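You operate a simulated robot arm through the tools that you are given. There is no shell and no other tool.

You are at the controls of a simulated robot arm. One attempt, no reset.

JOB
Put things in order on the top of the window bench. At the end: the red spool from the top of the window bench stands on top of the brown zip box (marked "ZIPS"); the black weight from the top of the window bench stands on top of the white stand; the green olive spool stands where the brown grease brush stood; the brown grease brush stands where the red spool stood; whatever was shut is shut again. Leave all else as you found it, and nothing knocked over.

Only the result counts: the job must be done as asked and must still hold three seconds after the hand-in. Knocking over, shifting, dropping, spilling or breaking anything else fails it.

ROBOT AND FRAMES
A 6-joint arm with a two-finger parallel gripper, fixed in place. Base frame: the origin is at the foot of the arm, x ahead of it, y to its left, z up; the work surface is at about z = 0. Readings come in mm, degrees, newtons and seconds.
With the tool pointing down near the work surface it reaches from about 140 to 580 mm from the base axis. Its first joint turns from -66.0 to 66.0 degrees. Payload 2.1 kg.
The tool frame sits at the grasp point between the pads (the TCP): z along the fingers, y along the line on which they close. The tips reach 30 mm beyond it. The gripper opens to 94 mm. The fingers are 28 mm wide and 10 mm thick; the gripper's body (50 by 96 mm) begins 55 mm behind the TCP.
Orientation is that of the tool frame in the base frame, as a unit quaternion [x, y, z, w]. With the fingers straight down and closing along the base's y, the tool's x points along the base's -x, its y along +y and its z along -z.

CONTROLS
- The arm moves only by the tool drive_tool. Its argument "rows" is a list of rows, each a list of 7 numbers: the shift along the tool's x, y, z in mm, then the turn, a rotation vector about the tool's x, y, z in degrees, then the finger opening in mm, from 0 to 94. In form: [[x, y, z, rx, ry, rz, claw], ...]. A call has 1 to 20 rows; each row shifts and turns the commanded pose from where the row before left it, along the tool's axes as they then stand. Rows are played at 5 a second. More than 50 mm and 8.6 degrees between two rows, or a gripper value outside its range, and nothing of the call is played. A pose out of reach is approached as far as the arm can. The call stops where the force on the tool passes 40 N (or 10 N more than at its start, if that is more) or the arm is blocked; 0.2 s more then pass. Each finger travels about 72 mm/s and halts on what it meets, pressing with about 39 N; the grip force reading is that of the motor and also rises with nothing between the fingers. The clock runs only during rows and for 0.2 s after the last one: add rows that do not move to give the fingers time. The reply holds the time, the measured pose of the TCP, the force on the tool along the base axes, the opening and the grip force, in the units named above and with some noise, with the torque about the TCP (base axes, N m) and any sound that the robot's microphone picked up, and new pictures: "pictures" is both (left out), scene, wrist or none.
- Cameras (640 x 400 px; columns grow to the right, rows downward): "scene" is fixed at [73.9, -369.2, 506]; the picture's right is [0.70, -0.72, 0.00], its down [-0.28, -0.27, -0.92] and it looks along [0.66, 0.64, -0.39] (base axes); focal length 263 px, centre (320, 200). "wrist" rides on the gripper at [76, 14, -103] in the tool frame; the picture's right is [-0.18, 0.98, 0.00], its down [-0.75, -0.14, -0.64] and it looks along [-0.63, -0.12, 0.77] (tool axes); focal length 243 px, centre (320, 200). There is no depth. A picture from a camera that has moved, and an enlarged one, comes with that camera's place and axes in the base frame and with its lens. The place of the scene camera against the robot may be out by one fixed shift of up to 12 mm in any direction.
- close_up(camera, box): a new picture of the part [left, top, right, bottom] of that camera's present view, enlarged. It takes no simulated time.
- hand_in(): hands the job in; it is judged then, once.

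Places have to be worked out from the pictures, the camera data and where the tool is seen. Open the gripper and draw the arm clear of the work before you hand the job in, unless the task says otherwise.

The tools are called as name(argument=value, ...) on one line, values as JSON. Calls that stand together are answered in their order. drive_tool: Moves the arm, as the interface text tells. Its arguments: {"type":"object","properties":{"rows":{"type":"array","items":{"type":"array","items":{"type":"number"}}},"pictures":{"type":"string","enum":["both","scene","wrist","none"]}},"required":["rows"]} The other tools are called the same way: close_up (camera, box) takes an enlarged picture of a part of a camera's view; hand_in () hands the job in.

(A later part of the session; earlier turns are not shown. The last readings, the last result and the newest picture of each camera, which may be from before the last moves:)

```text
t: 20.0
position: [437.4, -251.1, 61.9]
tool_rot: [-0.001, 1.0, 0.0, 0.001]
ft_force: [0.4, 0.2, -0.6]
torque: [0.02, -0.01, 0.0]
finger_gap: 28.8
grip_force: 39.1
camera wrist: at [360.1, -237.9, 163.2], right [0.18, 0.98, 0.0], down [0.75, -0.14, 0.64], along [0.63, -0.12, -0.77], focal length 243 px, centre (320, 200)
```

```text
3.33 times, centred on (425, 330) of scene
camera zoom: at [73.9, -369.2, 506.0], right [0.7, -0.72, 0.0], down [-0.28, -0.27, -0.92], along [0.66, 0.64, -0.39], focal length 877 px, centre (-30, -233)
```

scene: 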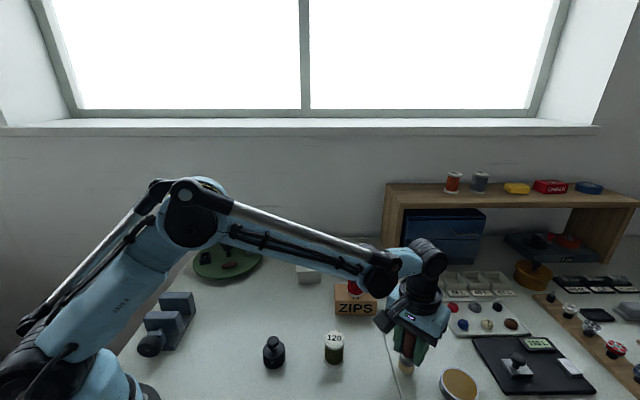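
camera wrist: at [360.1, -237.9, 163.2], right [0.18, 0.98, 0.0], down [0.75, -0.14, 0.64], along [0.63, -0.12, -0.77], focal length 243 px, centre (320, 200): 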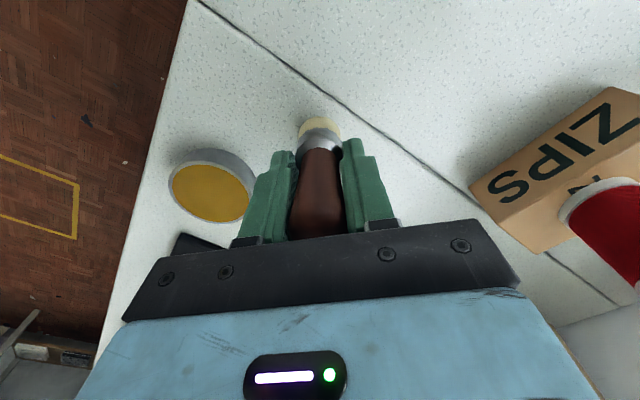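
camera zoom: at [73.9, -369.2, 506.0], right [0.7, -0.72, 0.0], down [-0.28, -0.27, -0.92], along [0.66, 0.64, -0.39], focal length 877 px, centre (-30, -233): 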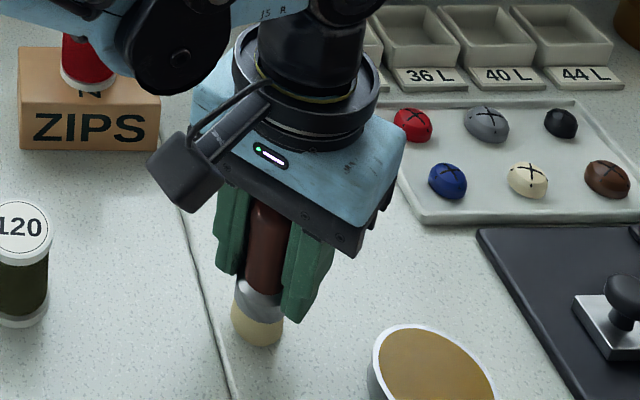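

The brush is held by its ferrule (gap 28.8) and did not shift. Lifting 150 mm, then carrying it over to the red spool's old place (363, 45).

drive_tool(rows=[[0, 0, -5, 0, 0, 0, 18], [0, 0, -15, 0, 0, 0, 18], [0, 0, -30, 0, 0, 0, 18], [0, 0, -30, 0, 0, 0, 18], [0, 0, -35, 0, 0, 0, 18], [0, 0, -35, 0, 0, 0, 18], [8, 33, 0, 0, 0, 0, 18], [8, 33, 0, 0, 0, 0, 18], [8, 33, 0, 0, 0, 0, 18], [8, 33, 0, 0, 0, 0, 18], [8, 33, 0, 0, 0, 0, 18], [8, 33, 0, 0, 0, 0, 18], [8, 33, 0, 0, 0, 0, 18], [8, 33, 0, 0, 0, 0, 18], [8, 33, 0, 0, 0, 0, 18], [0, 0, 0, 0, 0, 0, 18], [0, 0, 0, 0, 0, 0, 18]])

close_up(camera="wrist", box=[230, 80, 410, 260])

close_up(camera="scene", box=[220, 180, 340, 330])

```text
t: 23.6
position: [361.8, 44.5, 208.8]
tool_rot: [0.001, 1.0, 0.001, 0.001]
ft_force: [-0.1, 0.2, -0.6]
torque: [0.0, 0.02, 0.03]
finger_gap: 28.8
grip_force: 39.2
camera wrist: at [284.9, 58.3, 311.3], right [0.18, 0.98, 0.0], down [0.75, -0.14, 0.64], along [0.63, -0.12, -0.77], focal length 243 px, centre (320, 200)
```

scene: 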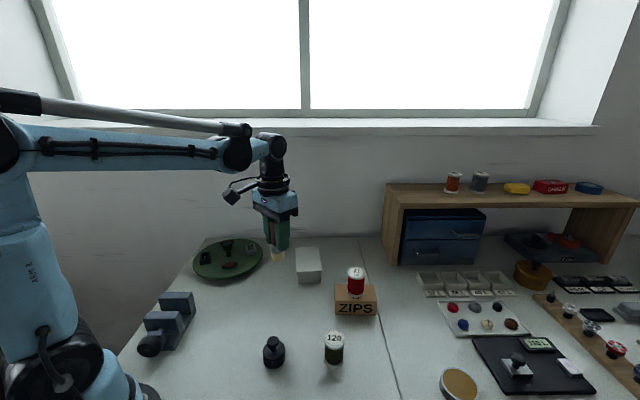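
wrist: 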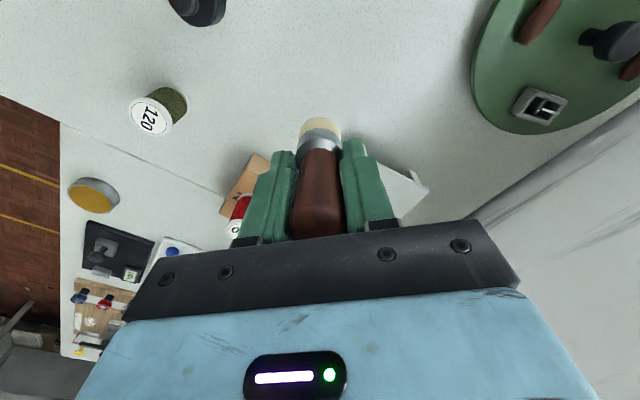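

```text
2.22 times, centred on (320, 170) of wrist
camera zoom: at [284.9, 58.3, 311.3], right [0.18, 0.98, 0.0], down [0.75, -0.14, 0.64], along [0.63, -0.12, -0.77], focal length 539 px, centre (320, 267)
```

zoom: 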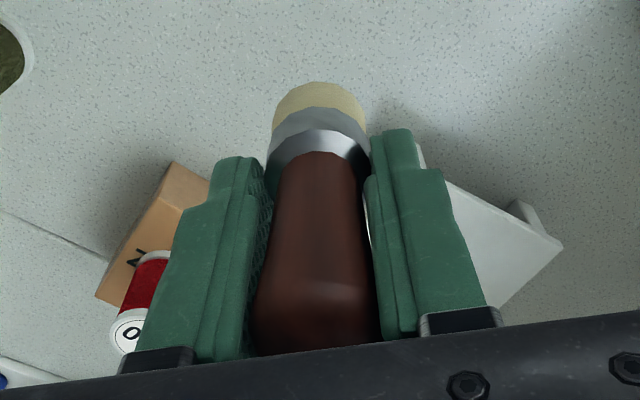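

```text
2.67 times, centred on (280, 255) of scene
camera zoom: at [73.9, -369.2, 506.0], right [0.7, -0.72, 0.0], down [-0.28, -0.27, -0.92], along [0.66, 0.64, -0.39], focal length 702 px, centre (427, 53)
```

zoom: 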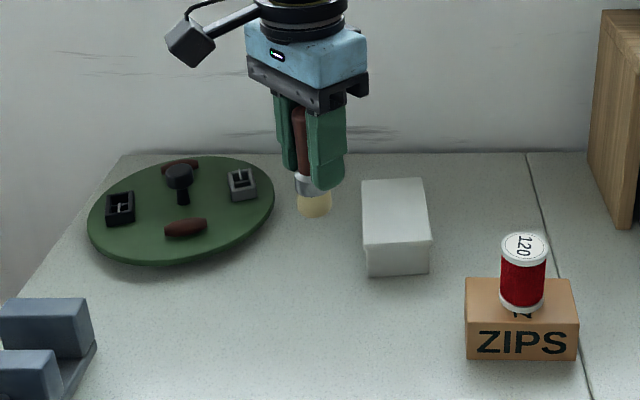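

Brush is over the target; camera-based offset says I need about +2.7 mm x and +0.8 mm y. Descending 132 mm with that correction, then re-checking.

drive_tool(rows=[[-1, 0.4, 30, 0, 0, 0, 18], [-1, 0.4, 30, 0, 0, 0, 18], [-0.7, 0, 30, 0, 0, 0, 18], [0, 0, 25, 0, 0, 0, 18], [0, 0, 17, 0, 0, 0, 18], [0, 0, 0, 0, 0, 0, 18], [0, 0, 0, 0, 0, 0, 18]])

close_up(camera="wrist", box=[230, 80, 410, 260])

close_up(camera="scene", box=[230, 210, 350, 330])

```text
t: 25.2
position: [366.6, 48.2, 79.8]
tool_rot: [0.0, 1.0, 0.001, 0.001]
ft_force: [0.0, -1.2, -0.5]
torque: [0.01, 0.01, 0.0]
finger_gap: 28.8
grip_force: 39.0
camera wrist: at [290.5, 60.7, 182.2], right [0.18, 0.98, 0.0], down [0.75, -0.14, 0.64], along [0.63, -0.12, -0.77], focal length 243 px, centre (320, 200)
```

scene: 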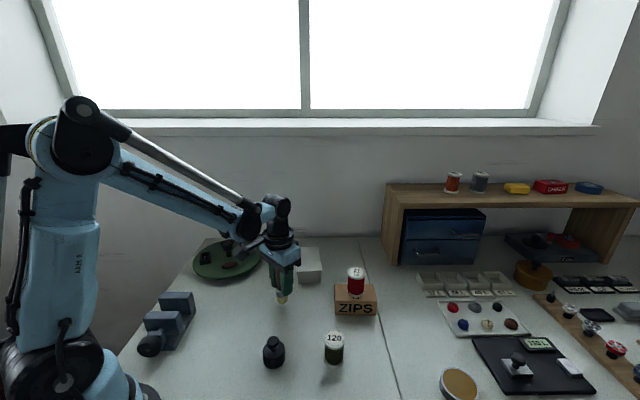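
wrist: 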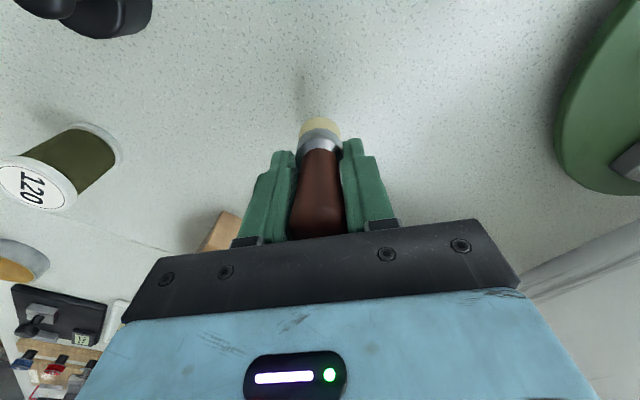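

```text
2.22 times, centred on (320, 170) of wrist
camera zoom: at [290.5, 60.7, 182.2], right [0.18, 0.98, 0.0], down [0.75, -0.14, 0.64], along [0.63, -0.12, -0.77], focal length 539 px, centre (320, 267)
```

zoom: 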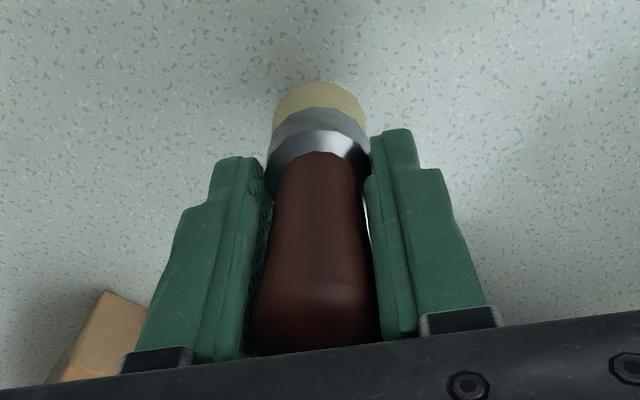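

```text
3.33 times, centred on (290, 270) of scene
camera zoom: at [73.9, -369.2, 506.0], right [0.7, -0.72, 0.0], down [-0.28, -0.27, -0.92], along [0.66, 0.64, -0.39], focal length 877 px, centre (420, -33)
```

zoom: 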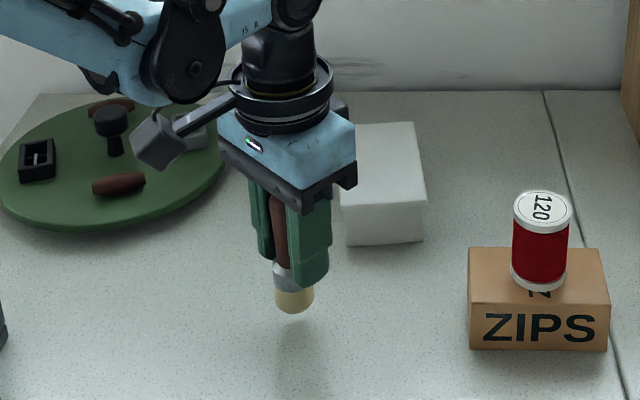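

The camera pose shows I'm 2.9 mm too far in x and 1.6 mm in y; correcting while lowering another 13 mm.

drive_tool(rows=[[1.5, -0.8, 5, 0, 0, 0, 18], [1.4, -0.8, 5, 0, 0, 0, 18], [0, 0, 3, 0, 0, 0, 18], [0, 0, 0, 0, 0, 0, 18], [0, 0, 0, 0, 0, 0, 18]])

close_up(camera="scene", box=[230, 210, 350, 330])

```text
t: 26.4
position: [364.2, 46.2, 67.1]
tool_rot: [0.0, 1.0, 0.001, 0.001]
ft_force: [0.0, 0.2, -0.5]
torque: [0.01, 0.01, -0.03]
finger_gap: 29.0
grip_force: 38.9
camera wrist: at [287.6, 59.4, 169.6], right [0.18, 0.98, 0.0], down [0.75, -0.14, 0.64], along [0.63, -0.12, -0.77], focal length 243 px, centre (320, 200)
```

scene: 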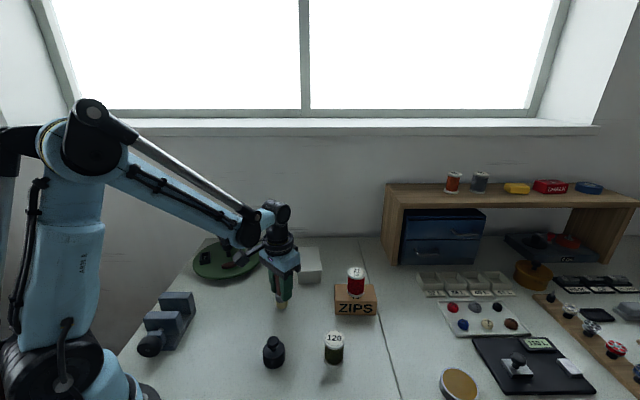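
wrist: 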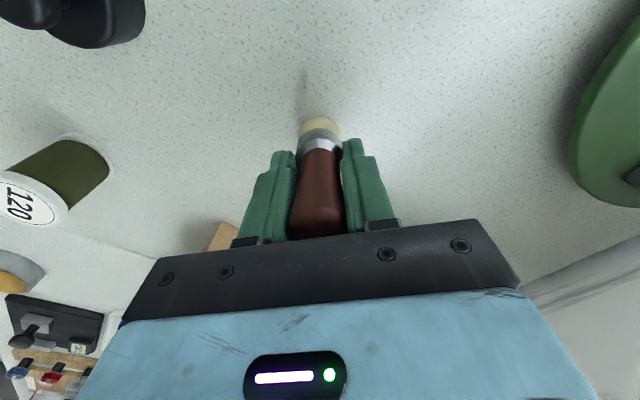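

```text
3.33 times, centred on (290, 270) of scene
camera zoom: at [73.9, -369.2, 506.0], right [0.7, -0.72, 0.0], down [-0.28, -0.27, -0.92], along [0.66, 0.64, -0.39], focal length 877 px, centre (420, -33)
```

zoom: 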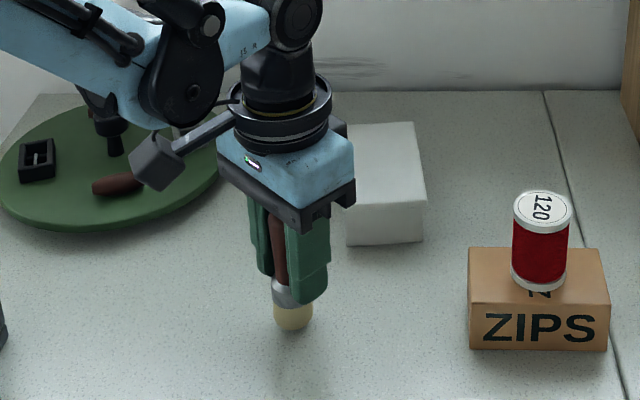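

Aligned at camera (287.6, 59.4). Lowering 5 mm, then small steps to touch.

drive_tool(rows=[[0, -0.2, 2.5, 0, 0, 0, 18], [0, 0, 2, 0, 0, 0, 18], [0, 0, 0.5, 0, 0, 0, 18], [0, 0, 0, 0, 0, 0, 18]], pictures="wrist")

close_up(camera="scene", box=[250, 260, 320, 330])

```text
t: 27.4
position: [363.9, 46.1, 62.1]
tool_rot: [0.0, 1.0, 0.001, 0.001]
ft_force: [0.3, 0.5, -0.5]
torque: [0.01, -0.03, 0.04]
finger_gap: 28.8
grip_force: 38.9
camera wrist: at [287.1, 59.7, 164.4], right [0.18, 0.98, 0.0], down [0.75, -0.14, 0.64], along [0.63, -0.12, -0.77], focal length 243 px, centre (320, 200)
```

wrist: 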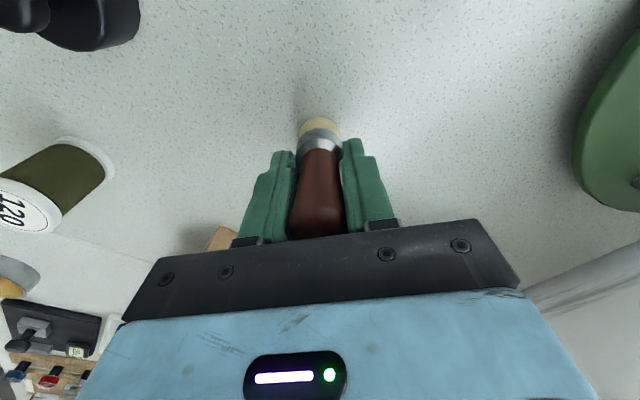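

```text
5.71 times, centred on (285, 295) of scene
camera zoom: at [73.9, -369.2, 506.0], right [0.7, -0.72, 0.0], down [-0.28, -0.27, -0.92], along [0.66, 0.64, -0.39], focal length 1504 px, centre (520, -343)
```

zoom: 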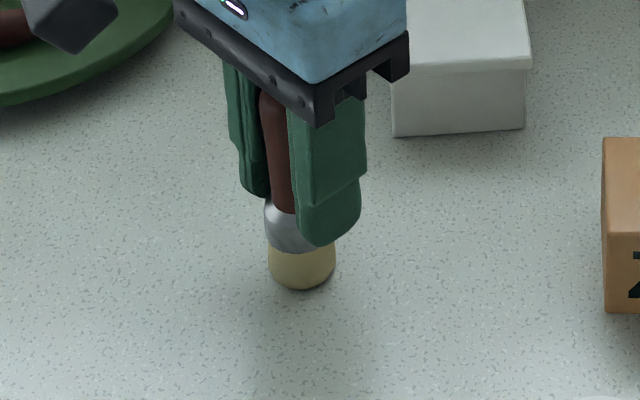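

About 1 mm from the bench. Lowering in half-millimetre steps.

drive_tool(rows=[[-0.4, -0.3, 0.5, 0, 0, 0, 18], [0, 0, 0.4, 0, 0, 0, 18], [0, 0, 0.3, 0, 0, 0, 18], [0, 0, 0, 0, 0, 0, 18]], pictures="wrist")

close_up(camera="scene", box=[250, 260, 320, 330])

```text
t: 28.4
position: [364.9, 46.7, 62.1]
tool_rot: [0.0, 1.0, 0.001, 0.0]
ft_force: [0.1, -0.9, -0.5]
torque: [-0.03, -0.03, 0.01]
finger_gap: 28.8
grip_force: 38.6
camera wrist: at [288.3, 59.7, 163.7], right [0.18, 0.98, 0.0], down [0.75, -0.14, 0.64], along [0.63, -0.12, -0.77], focal length 243 px, centre (320, 200)
```

wrist: 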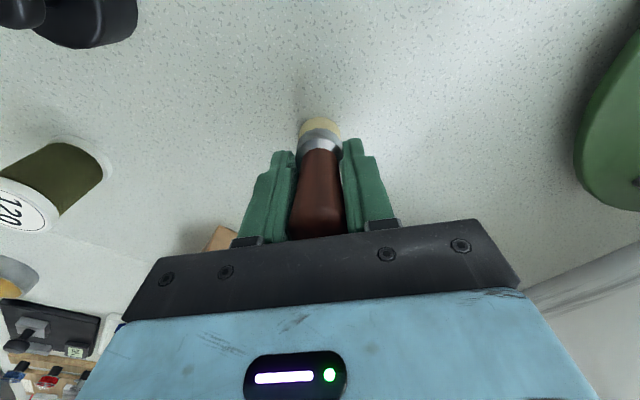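

```text
5.71 times, centred on (285, 295) of scene
camera zoom: at [73.9, -369.2, 506.0], right [0.7, -0.72, 0.0], down [-0.28, -0.27, -0.92], along [0.66, 0.64, -0.39], focal length 1504 px, centre (520, -343)
```

zoom: 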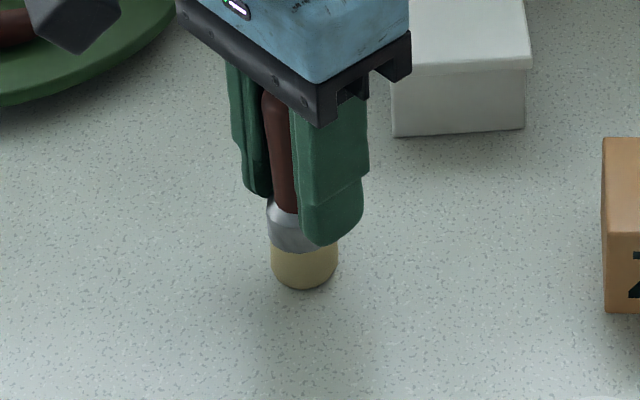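

Still no contact force; continuing down in 0.3–0.4 mm steps.

drive_tool(rows=[[0.4, -0.2, 0.3, 0, 0, 0, 18], [0, 0, 0.3, 0, 0, 0, 18], [0, 0, 0.3, 0, 0, 0, 18], [0, 0, 0, 0, 0, 0, 18]], pictures="wrist")

```text
t: 29.4
position: [364.3, 45.3, 60.9]
tool_rot: [0.0, 1.0, 0.001, 0.001]
ft_force: [1.1, 2.9, 20.0]
torque: [0.16, 0.02, -0.03]
finger_gap: 28.6
grip_force: 39.0
camera wrist: at [287.6, 58.8, 163.1], right [0.18, 0.98, 0.0], down [0.75, -0.14, 0.64], along [0.63, -0.12, -0.77], focal length 243 px, centre (320, 200)
```

wrist: 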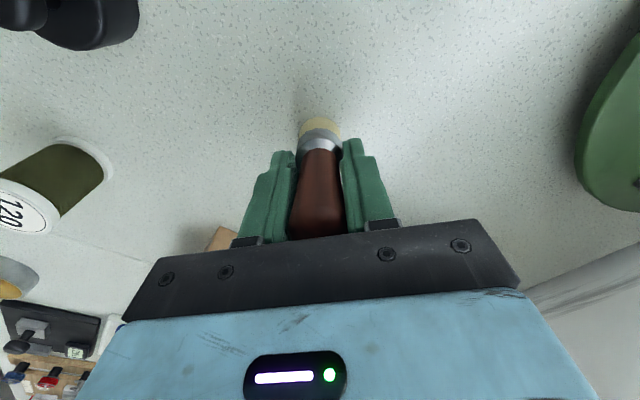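

Contact at 20 N with camera pose (287.6, 58.8, 163.1), right on target. Easing up 0.3 mm, opening slowly and rising straight up.

drive_tool(rows=[[0, 0, -0.3, 0, 0, 0, 24], [0, 0, 0, 0, 0, 0, 32], [0, 0, 0, 0, 0, 0, 45], [0, 0, 0, 0, 0, 0, 65], [0, 0, 0, 0, 0, 0, 76], [0, 0, 0, 0, 0, 0, 76], [0, 0, -10, 0, 0, 0, 76], [0, 0, -20, 0, 0, 0, 76], [0, 0, -30, 0, 0, 0, 76], [0, 0, -30, 0, 0, 0, 76], [0, 0, -30, 0, 0, 0, 76], [0, 0, -30, 0, 0, 0, 76], [0, 0, 0, 0, 0, 0, 76]])

close_up(camera="scene", box=[230, 210, 350, 330])

close_up(camera="wrist", box=[230, 40, 410, 220])

```text
t: 32.2
position: [364.4, 45.4, 214.1]
tool_rot: [0.0, 1.0, 0.001, 0.001]
ft_force: [0.0, 0.1, -0.2]
torque: [-0.03, -0.03, 0.01]
finger_gap: 76.1
grip_force: 0.0
camera wrist: at [287.9, 59.7, 315.2], right [0.18, 0.98, 0.0], down [0.75, -0.14, 0.64], along [0.63, -0.12, -0.77], focal length 243 px, centre (320, 200)
```

scene: 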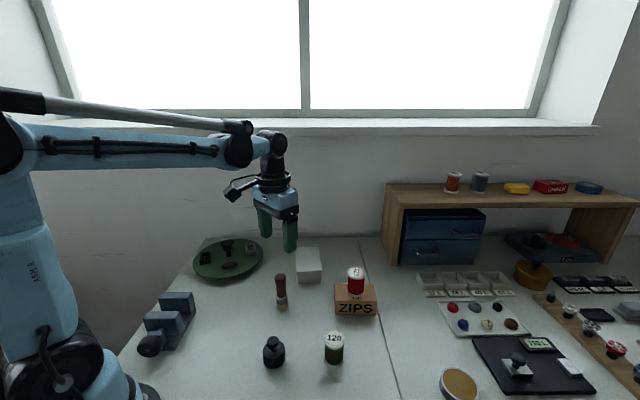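
wrist: 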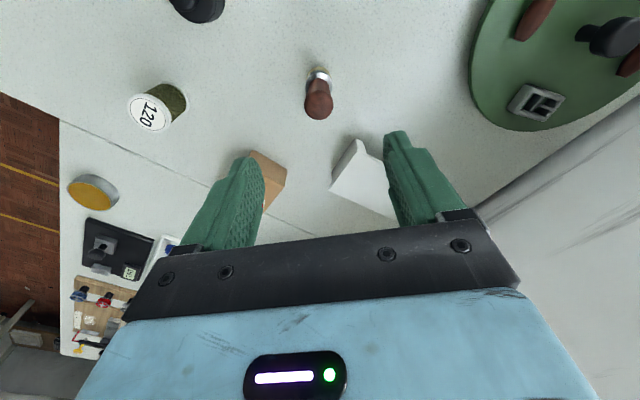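

```text
3.33 times, centred on (290, 270) of scene
camera zoom: at [73.9, -369.2, 506.0], right [0.7, -0.72, 0.0], down [-0.28, -0.27, -0.92], along [0.66, 0.64, -0.39], focal length 877 px, centre (420, -33)
```

zoom: 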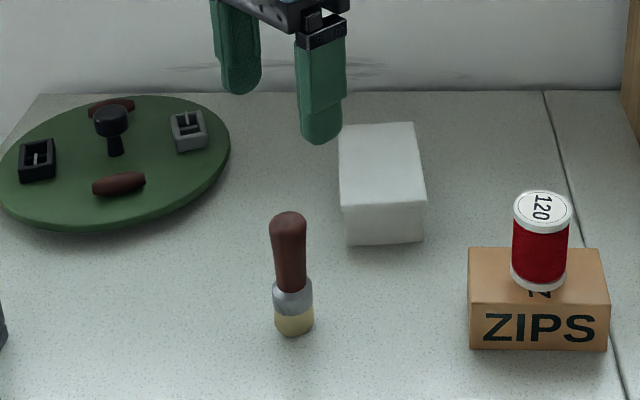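

```text
2.22 times, centred on (320, 130) of wrist
camera zoom: at [287.9, 59.7, 315.2], right [0.18, 0.98, 0.0], down [0.75, -0.14, 0.64], along [0.63, -0.12, -0.77], focal length 539 px, centre (320, 356)
```

zoom: 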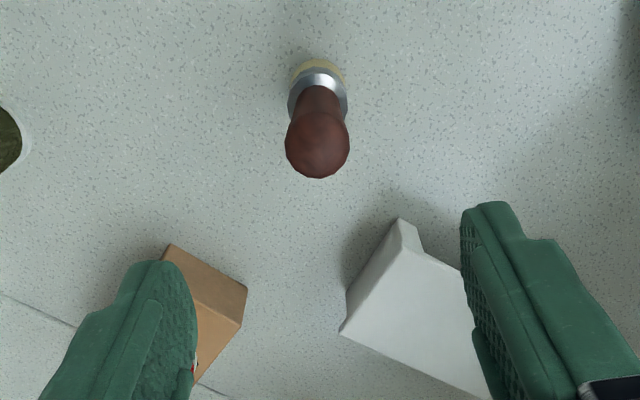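

The brush stands at the red spool's old place. Moving now to above the olive spool near (349, -137).

drive_tool(rows=[[2.8, -36.6, 0, 0, 0, 0, 94], [2.8, -36.6, 0, 0, 0, 0, 94], [2.8, -36.6, 0, 0, 0, 0, 94], [2.8, -36.6, 10, 0, 0, 0, 94], [2.8, -36.6, 30, 0, 0, 0, 94], [0, 0, 35, 0, 0, 0, 94], [0, 0, 20, 0, 0, 0, 94], [0, 0, 0, 0, 0, 0, 94], [0, 0, 0, 0, 0, 0, 94]])

close_up(camera="wrist", box=[230, 40, 410, 220])

close_up(camera="scene", box=[270, 290, 400, 390])

```text
t: 34.2
position: [347.5, -137.9, 114.7]
tool_rot: [0.001, 1.0, 0.001, 0.001]
ft_force: [-1.0, 0.3, 1.0]
torque: [0.01, -0.02, 0.0]
finger_gap: 93.8
grip_force: 0.0
camera wrist: at [271.3, -124.1, 218.0], right [0.18, 0.98, 0.0], down [0.75, -0.14, 0.64], along [0.63, -0.12, -0.77], focal length 243 px, centre (320, 200)
```

scene: 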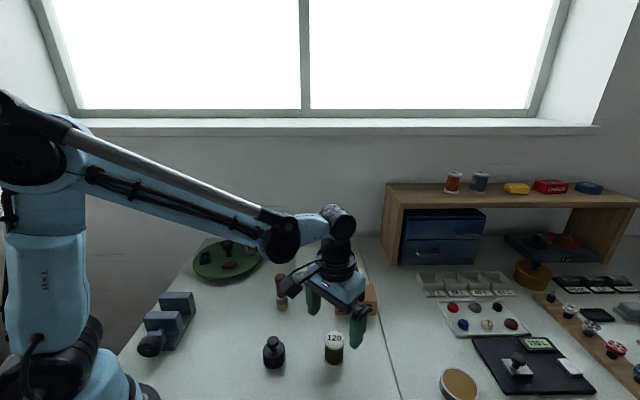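
wrist: 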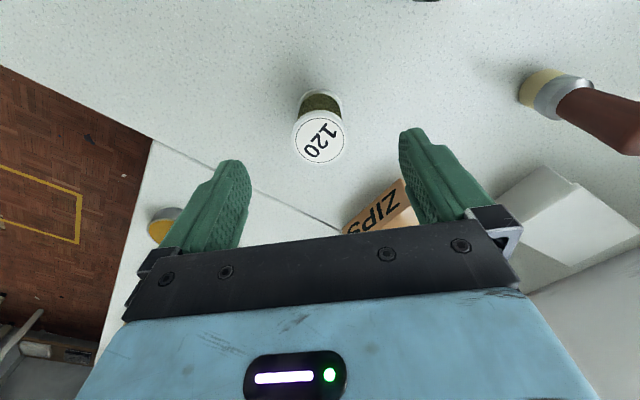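

```text
2.22 times, centred on (320, 130) of wrist
camera zoom: at [271.3, -124.1, 218.0], right [0.18, 0.98, 0.0], down [0.75, -0.14, 0.64], along [0.63, -0.12, -0.77], focal length 539 px, centre (320, 356)
```

zoom: 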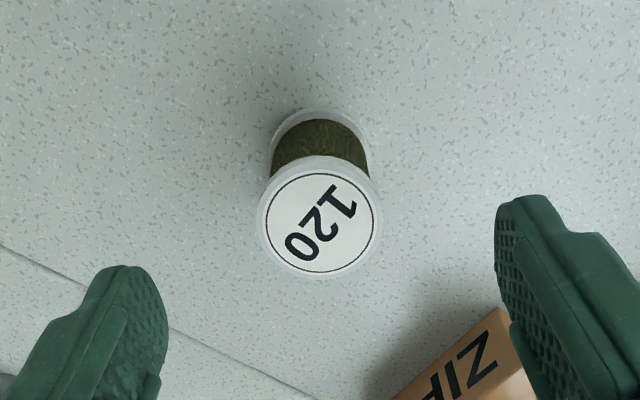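

```text
4.00 times, centred on (335, 340) of scene
camera zoom: at [73.9, -369.2, 506.0], right [0.7, -0.72, 0.0], down [-0.28, -0.27, -0.92], along [0.66, 0.64, -0.39], focal length 1052 px, centre (260, -360)
```

zoom: 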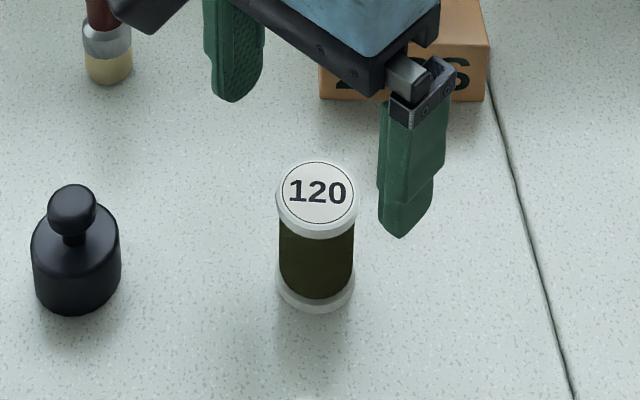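

Olive spool centre is (349.5, -138), nearly under the TCP. Descending to z≈36 around it.

drive_tool(rows=[[-0.5, 0.5, 22, 0, 0, 0, 94], [0, 0, 22, 0, 0, 0, 94], [0, 0, 20, 0, 0, 0, 94], [0, 0, 15, 0, 0, 0, 94], [0, 0, 0, 0, 0, 0, 94], [0, 0, 0, 0, 0, 0, 94]])

close_up(camera="wrist", box=[230, 80, 410, 260])

```text
t: 35.6
position: [350.9, -137.6, 35.3]
tool_rot: [0.0, 1.0, 0.001, 0.001]
ft_force: [-0.4, 0.0, -0.2]
torque: [0.01, 0.02, 0.0]
finger_gap: 93.8
grip_force: 0.1
camera wrist: at [274.9, -123.8, 137.5], right [0.18, 0.98, 0.0], down [0.75, -0.14, 0.64], along [0.63, -0.12, -0.77], focal length 243 px, centre (320, 200)
```

scene: 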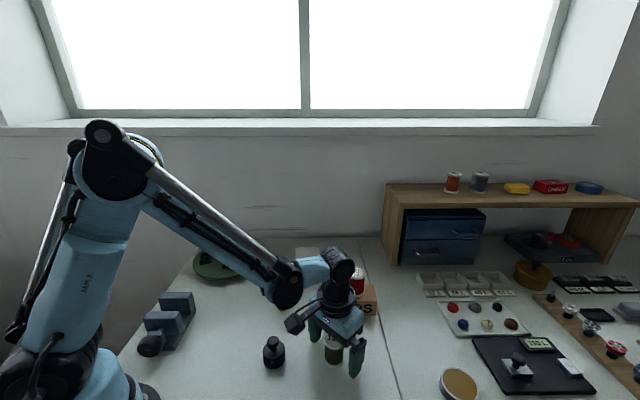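
wrist: 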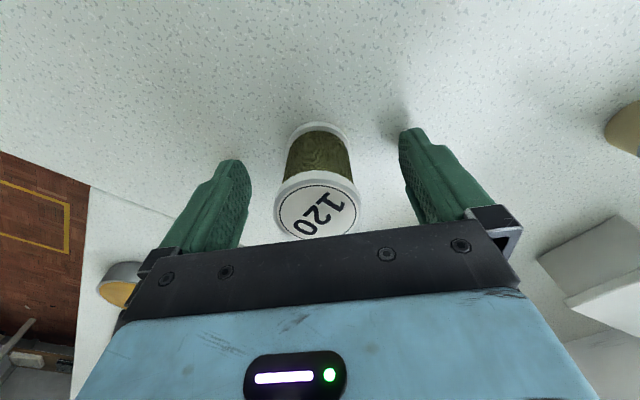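

```text
2.22 times, centred on (320, 170) of wrist
camera zoom: at [274.9, -123.8, 137.5], right [0.18, 0.98, 0.0], down [0.75, -0.14, 0.64], along [0.63, -0.12, -0.77], focal length 539 px, centre (320, 267)
```

zoom: 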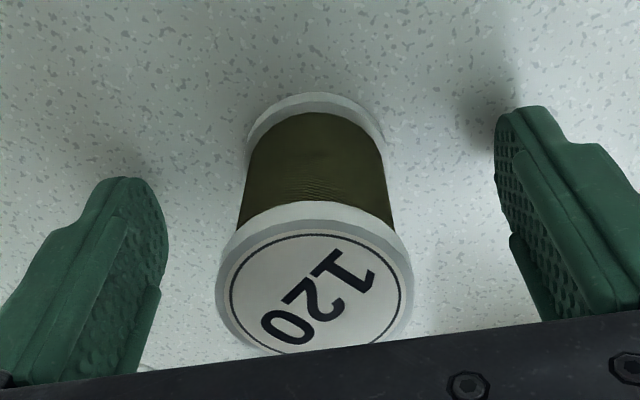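

Aligned. Closing on the olive spool.

drive_tool(rows=[[0, 0, 0, 0, 0, 0, 60], [0, 0, 0, 0, 0, 0, 44], [0, 0, 0, 0, 0, 0, 30], [0, 0, 0, 0, 0, 0, 30], [0, 0, 0, 0, 0, 0, 30]], pictures="wrist")

close_up(camera="wrist", box=[230, 80, 410, 260])

```text
t: 36.8
position: [350.9, -137.8, 35.7]
tool_rot: [0.0, 1.0, 0.0, 0.0]
ft_force: [0.1, -1.8, 3.3]
torque: [-0.04, 0.02, -0.02]
finger_gap: 39.8
grip_force: 39.1
camera wrist: at [274.9, -123.8, 137.6], right [0.18, 0.98, 0.0], down [0.75, -0.14, 0.64], along [0.63, -0.12, -0.77], focal length 243 px, centre (320, 200)
```

wrist: 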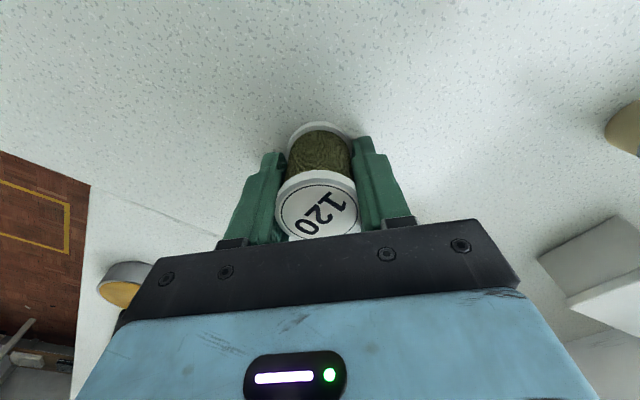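

```text
2.22 times, centred on (320, 170) of wrist
camera zoom: at [274.9, -123.8, 137.6], right [0.18, 0.98, 0.0], down [0.75, -0.14, 0.64], along [0.63, -0.12, -0.77], focal length 539 px, centre (320, 267)
```

zoom: 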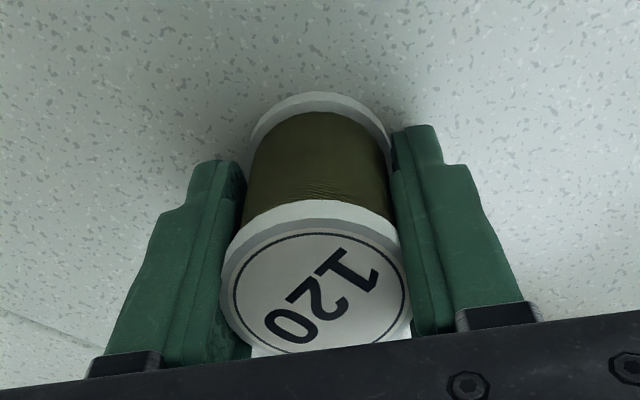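

Olive spool held, same seating as the red one. Lifting 100 mm and carrying it to the brush's old place (435.4, -251.8).

drive_tool(rows=[[0, 0, -10, 0, 0, 0, 30], [0, 0, -25, 0, 0, 0, 30], [0, 0, -35, 0, 0, 0, 30], [0, 0, -30, 0, 0, 0, 30], [-17.2, -22.8, 0, 0, 0, 0, 30], [-17.2, -22.8, 0, 0, 0, 0, 30], [-17.2, -22.8, 0, 0, 0, 0, 30], [-17.2, -22.8, 0, 0, 0, 0, 30], [-17.2, -22.8, 0, 0, 0, 0, 30], [0, 0, 0, 0, 0, 0, 30], [0, 0, 0, 0, 0, 0, 30]])

```text
t: 39.2
position: [437.2, -251.6, 138.3]
tool_rot: [0.0, 1.0, 0.001, 0.001]
ft_force: [-0.1, 0.7, -0.3]
torque: [0.0, -0.04, -0.02]
finger_gap: 40.1
grip_force: 39.1
camera wrist: at [359.4, -237.3, 240.1], right [0.18, 0.98, 0.0], down [0.75, -0.14, 0.64], along [0.63, -0.12, -0.77], focal length 243 px, centre (320, 200)
```

scene: 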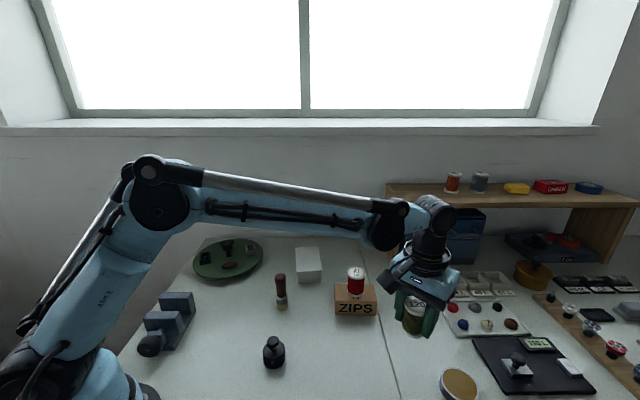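
wrist: 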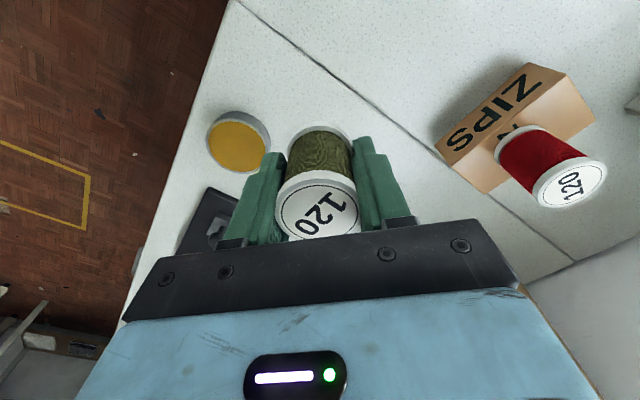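

Over the brush's old spot. Descending 88 mm then checking alignment.

drive_tool(rows=[[0, 0, 25, 0, 0, 0, 30], [0, 0, 25, 0, 0, 0, 30], [0, 0, 23, 0, 0, 0, 30], [0, 0, 15, 0, 0, 0, 30], [0, 0, 0, 0, 0, 0, 30], [0, 0, 0, 0, 0, 0, 30]])

```text
t: 40.6
position: [436.0, -249.8, 48.4]
tool_rot: [0.001, 1.0, 0.001, 0.001]
ft_force: [0.3, -0.5, -0.2]
torque: [-0.02, 0.02, -0.01]
finger_gap: 39.9
grip_force: 38.9
camera wrist: at [358.8, -237.0, 150.0], right [0.18, 0.98, 0.0], down [0.75, -0.14, 0.64], along [0.63, -0.12, -0.77], focal length 243 px, centre (320, 200)
```

scene: 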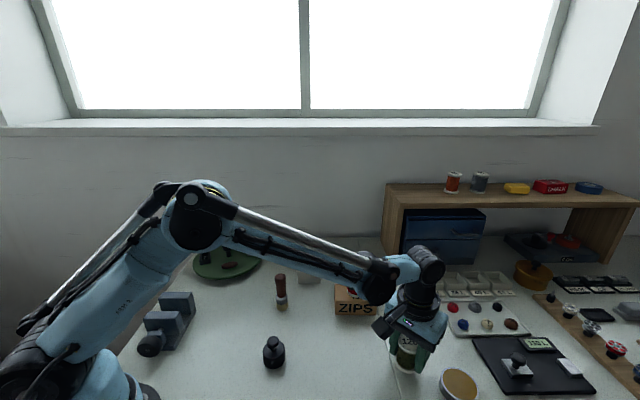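
wrist: 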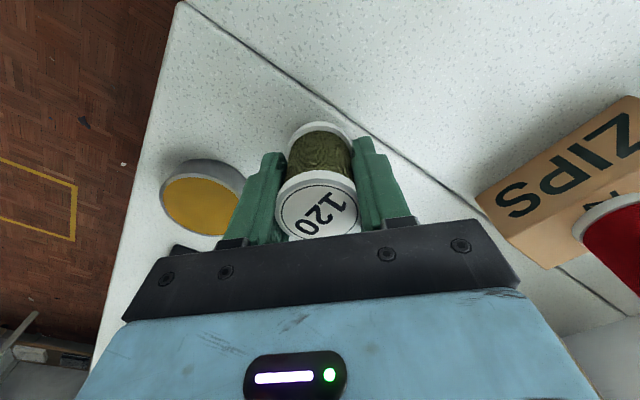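

Needs +2.3 mm x and −0.7 mm y; lowering another 10.5 mm with that correction.

drive_tool(rows=[[-1.2, -0.4, 4, 0, 0, 0, 30], [-1.1, -0.3, 4, 0, 0, 0, 30], [0, 0, 2.5, 0, 0, 0, 30], [0, 0, 0, 0, 0, 0, 30], [0, 0, 0, 0, 0, 0, 30]])

close_up(camera="scene", box=[360, 300, 480, 400])

```text
t: 41.8
position: [439.2, -251.1, 38.7]
tool_rot: [-0.001, 1.0, 0.001, 0.001]
ft_force: [0.8, 0.4, 0.0]
torque: [0.0, -0.02, -0.02]
finger_gap: 39.7
grip_force: 38.8
camera wrist: at [362.2, -238.0, 140.2], right [0.18, 0.98, 0.0], down [0.75, -0.14, 0.64], along [0.63, -0.12, -0.77], focal length 243 px, centre (320, 200)
```

scene: 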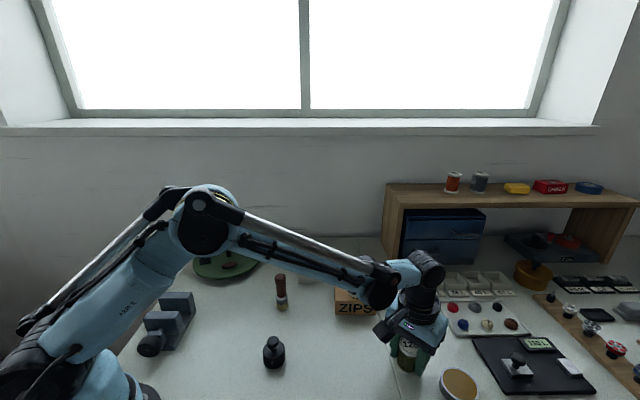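
wrist: 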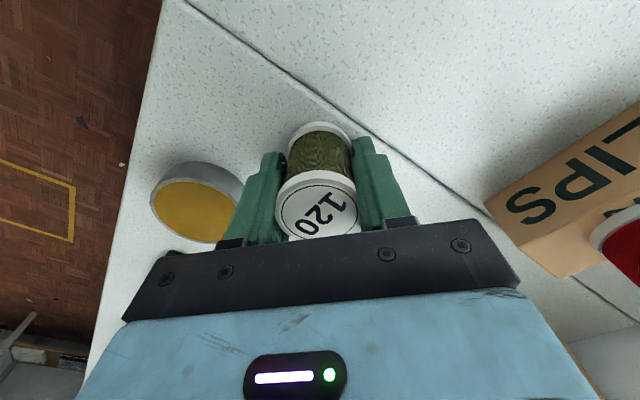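

```text
4.00 times, centred on (420, 350) of scene
camera zoom: at [73.9, -369.2, 506.0], right [0.7, -0.72, 0.0], down [-0.28, -0.27, -0.92], along [0.66, 0.64, -0.39], focal length 1052 px, centre (-80, -400)
```

zoom: 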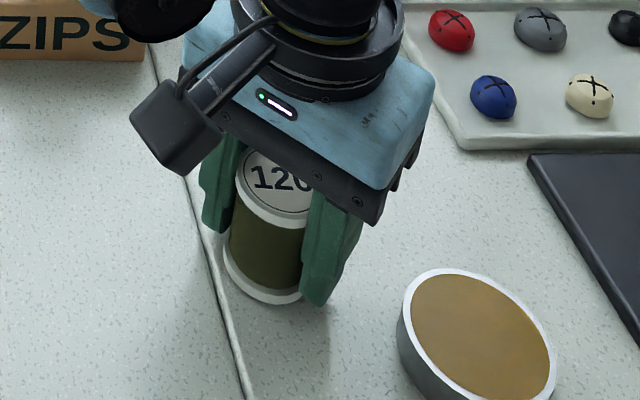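

Slightly over in x; correcting −1 mm and lowering in small steps to contact.

drive_tool(rows=[[1.0, 0.3, 0.8, 0, 0, 0, 30], [0, 0, 0.5, 0, 0, 0, 30], [0, 0, 0.4, 0, 0, 0, 30], [0, 0, 0.3, 0, 0, 0, 30], [0, 0, 0, 0, 0, 0, 30]], pictures="wrist")

```text
t: 43.0
position: [437.9, -251.8, 36.0]
tool_rot: [0.001, 1.0, 0.001, 0.001]
ft_force: [0.2, 0.1, -0.1]
torque: [0.02, 0.01, 0.02]
finger_gap: 39.6
grip_force: 38.8
camera wrist: at [361.0, -238.1, 138.0], right [0.18, 0.98, 0.0], down [0.75, -0.14, 0.64], along [0.63, -0.12, -0.77], focal length 243 px, centre (320, 200)
```

wrist: 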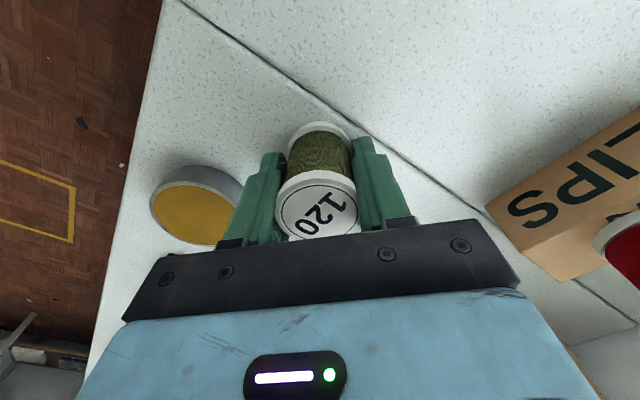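

Camera pose (361.0, -238.1, 138.0) is on target; a few more 0.3 mm steps until contact.

drive_tool(rows=[[0, 0.2, 0.3, 0, 0, 0, 30], [0, 0, 0.3, 0, 0, 0, 30], [0, 0, 0, 0, 0, 0, 30]], pictures="wrist")

```text
t: 43.8
position: [438.2, -250.4, 35.0]
tool_rot: [0.0, 1.0, 0.001, 0.001]
ft_force: [-0.5, -0.3, -0.5]
torque: [0.05, 0.0, -0.01]
finger_gap: 39.8
grip_force: 38.8
camera wrist: at [362.0, -237.6, 137.8], right [0.18, 0.98, 0.0], down [0.75, -0.14, 0.64], along [0.63, -0.12, -0.77], focal length 243 px, centre (320, 200)
```

wrist: 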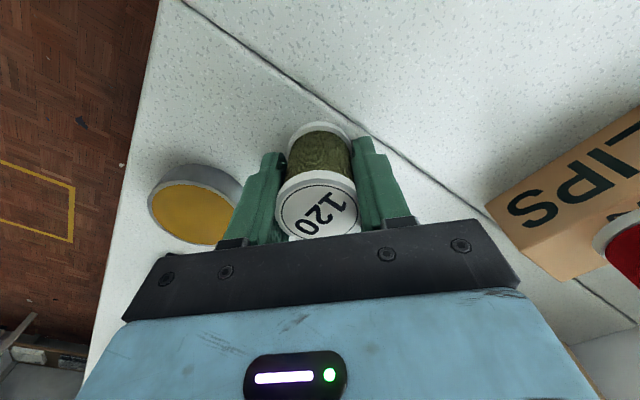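

drive_tool(rows=[[0.5, 0, 0.3, 0, 0, 0, 30], [0, 0, 0.3, 0, 0, 0, 30], [0, 0, 0, 0, 0, 0, 30]], pictures="wrist")

```text
t: 44.6
position: [438.0, -252.1, 34.8]
tool_rot: [-0.001, 1.0, 0.0, 0.002]
ft_force: [8.4, 0.2, 25.5]
torque: [-0.02, -0.07, -0.03]
finger_gap: 39.8
grip_force: 38.9
camera wrist: at [361.5, -237.6, 137.4], right [0.18, 0.98, 0.0], down [0.75, -0.14, 0.64], along [0.63, -0.12, -0.76], focal length 243 px, centre (320, 200)
```

wrist: 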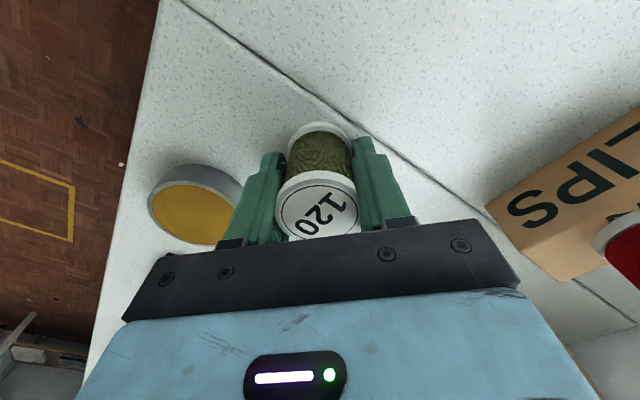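

Contact at 25 N on target. Easing up 0.3 mm, opening only to 60 mm (tin nearby), then rising straight up.

drive_tool(rows=[[0, 0, -0.3, 0, 0, 0, 36], [0, 0, 0, 0, 0, 0, 44], [0, 0, 0, 0, 0, 0, 54], [0, 0, 0, 0, 0, 0, 60], [0, 0, 0, 0, 0, 0, 60], [0, 0, -10, 0, 0, 0, 60], [0, 0, -20, 0, 0, 0, 60], [0, 0, -30, 0, 0, 0, 60], [0, 0, -35, 0, 0, 0, 60], [0, 0, -35, 0, 0, 0, 60], [0, 0, 0, 0, 0, 0, 60]])

close_up(camera="scene", box=[360, 290, 490, 400])

close_up(camera="wrist", box=[230, 40, 410, 220])

```text
t: 47.0
position: [437.4, -251.4, 165.3]
tool_rot: [0.0, 1.0, 0.001, 0.002]
ft_force: [0.0, 0.1, -0.1]
torque: [0.06, 0.0, 0.0]
finger_gap: 60.0
grip_force: 0.1
camera wrist: at [360.7, -238.3, 266.6], right [0.18, 0.98, 0.0], down [0.75, -0.14, 0.64], along [0.63, -0.12, -0.77], focal length 243 px, centre (320, 200)
```

scene: 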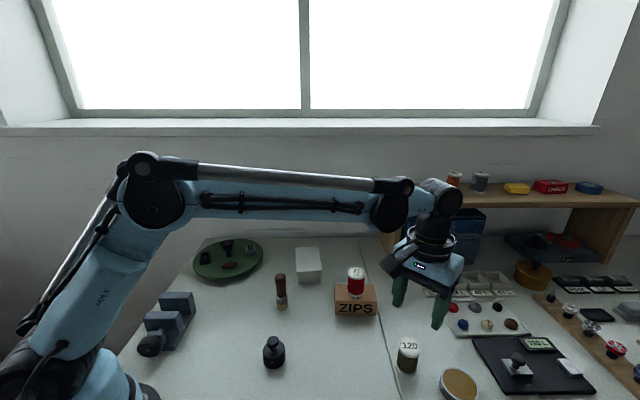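
wrist: 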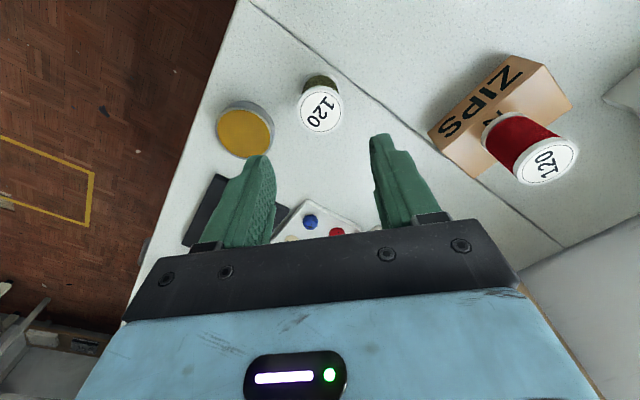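

```text
3.64 times, centred on (425, 345) of scene
camera zoom: at [73.9, -369.2, 506.0], right [0.7, -0.72, 0.0], down [-0.28, -0.27, -0.92], along [0.66, 0.64, -0.39], focal length 957 px, centre (-62, -327)
```

zoom: 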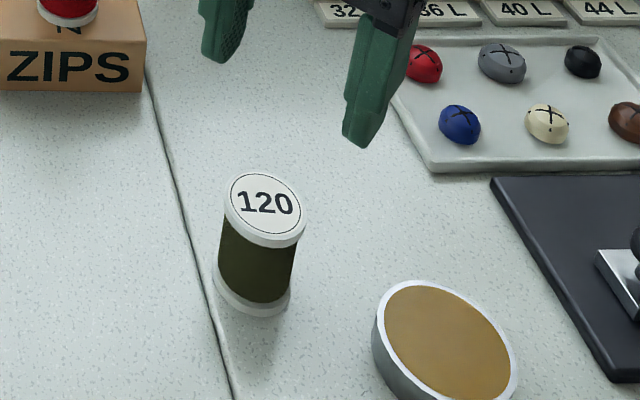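

```text
2.22 times, centred on (320, 130) of wrist
camera zoom: at [360.7, -238.3, 266.6], right [0.18, 0.98, 0.0], down [0.75, -0.14, 0.64], along [0.63, -0.12, -0.77], focal length 539 px, centre (320, 356)
```

zoom: 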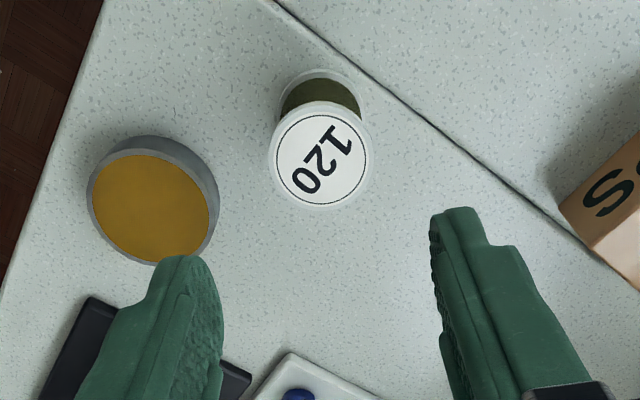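

The olive spool now stands at the brush's old spot. Next the black weight near (263, -54): travelling over it at height with fingers open.

drive_tool(rows=[[25, 28, 0, 0, 0, 0, 94], [25, 28, 0, 0, 0, 0, 94], [25, 28, 0, 0, 0, 0, 94], [25, 28, 0, 0, 0, 0, 94], [25, 28, 0, 0, 0, 0, 94], [25, 28, 0, 0, 0, 0, 94], [25, 28, 10, 0, 0, 0, 94], [0, 0, 15, 0, 0, 0, 94], [0, 0, 10, 0, 0, 0, 94], [0, 0, 0, 0, 0, 0, 94], [0, 0, 0, 0, 0, 0, 94]])

close_up(camera="wrist", box=[230, 40, 410, 220])

close_up(camera="scene", box=[220, 290, 340, 400])

```text
t: 49.4
position: [261.4, -57.8, 132.6]
tool_rot: [0.001, 1.0, 0.001, 0.001]
ft_force: [-0.1, -0.3, -0.2]
torque: [0.02, 0.01, 0.04]
finger_gap: 94.0
grip_force: 0.0
camera wrist: at [185.3, -43.3, 234.8], right [0.18, 0.98, 0.0], down [0.75, -0.14, 0.64], along [0.63, -0.12, -0.77], focal length 243 px, centre (320, 200)
```

scene: 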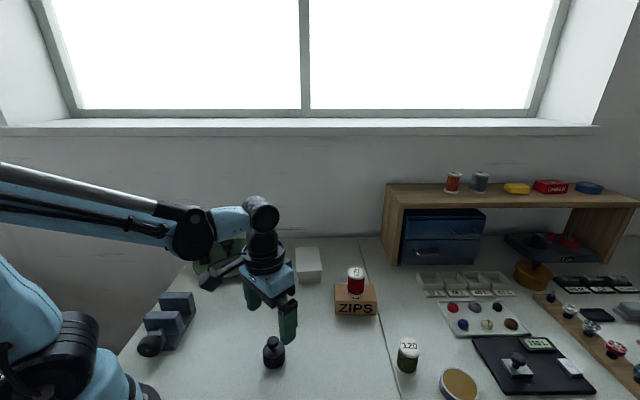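
wrist: 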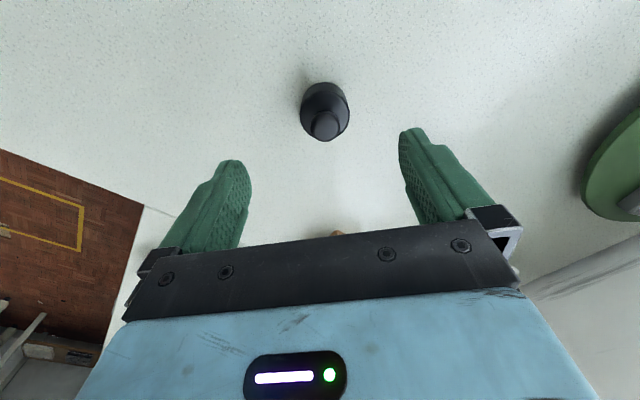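

```text
2.22 times, centred on (320, 130) of wrist
camera zoom: at [185.3, -43.3, 234.8], right [0.18, 0.98, 0.0], down [0.75, -0.14, 0.64], along [0.63, -0.12, -0.77], focal length 539 px, centre (320, 356)
```

zoom: 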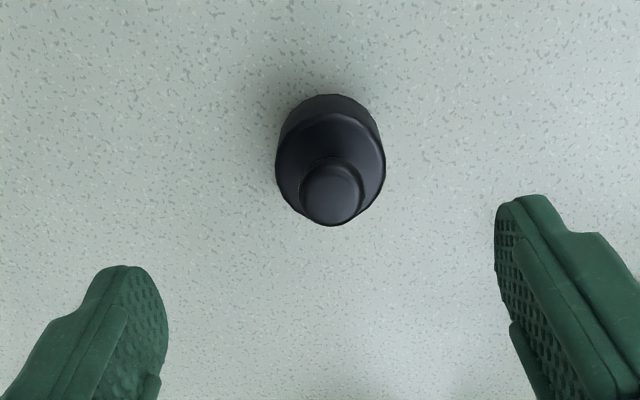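

```text
3.64 times, centred on (280, 345) of scene
camera zoom: at [73.9, -369.2, 506.0], right [0.7, -0.72, 0.0], down [-0.28, -0.27, -0.92], along [0.66, 0.64, -0.39], focal length 957 px, centre (466, -327)
```

zoom: 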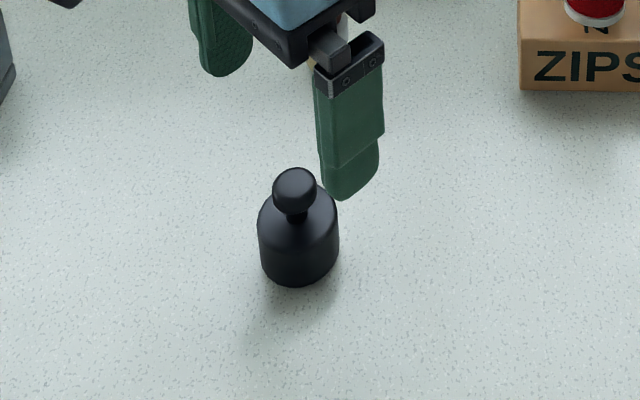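

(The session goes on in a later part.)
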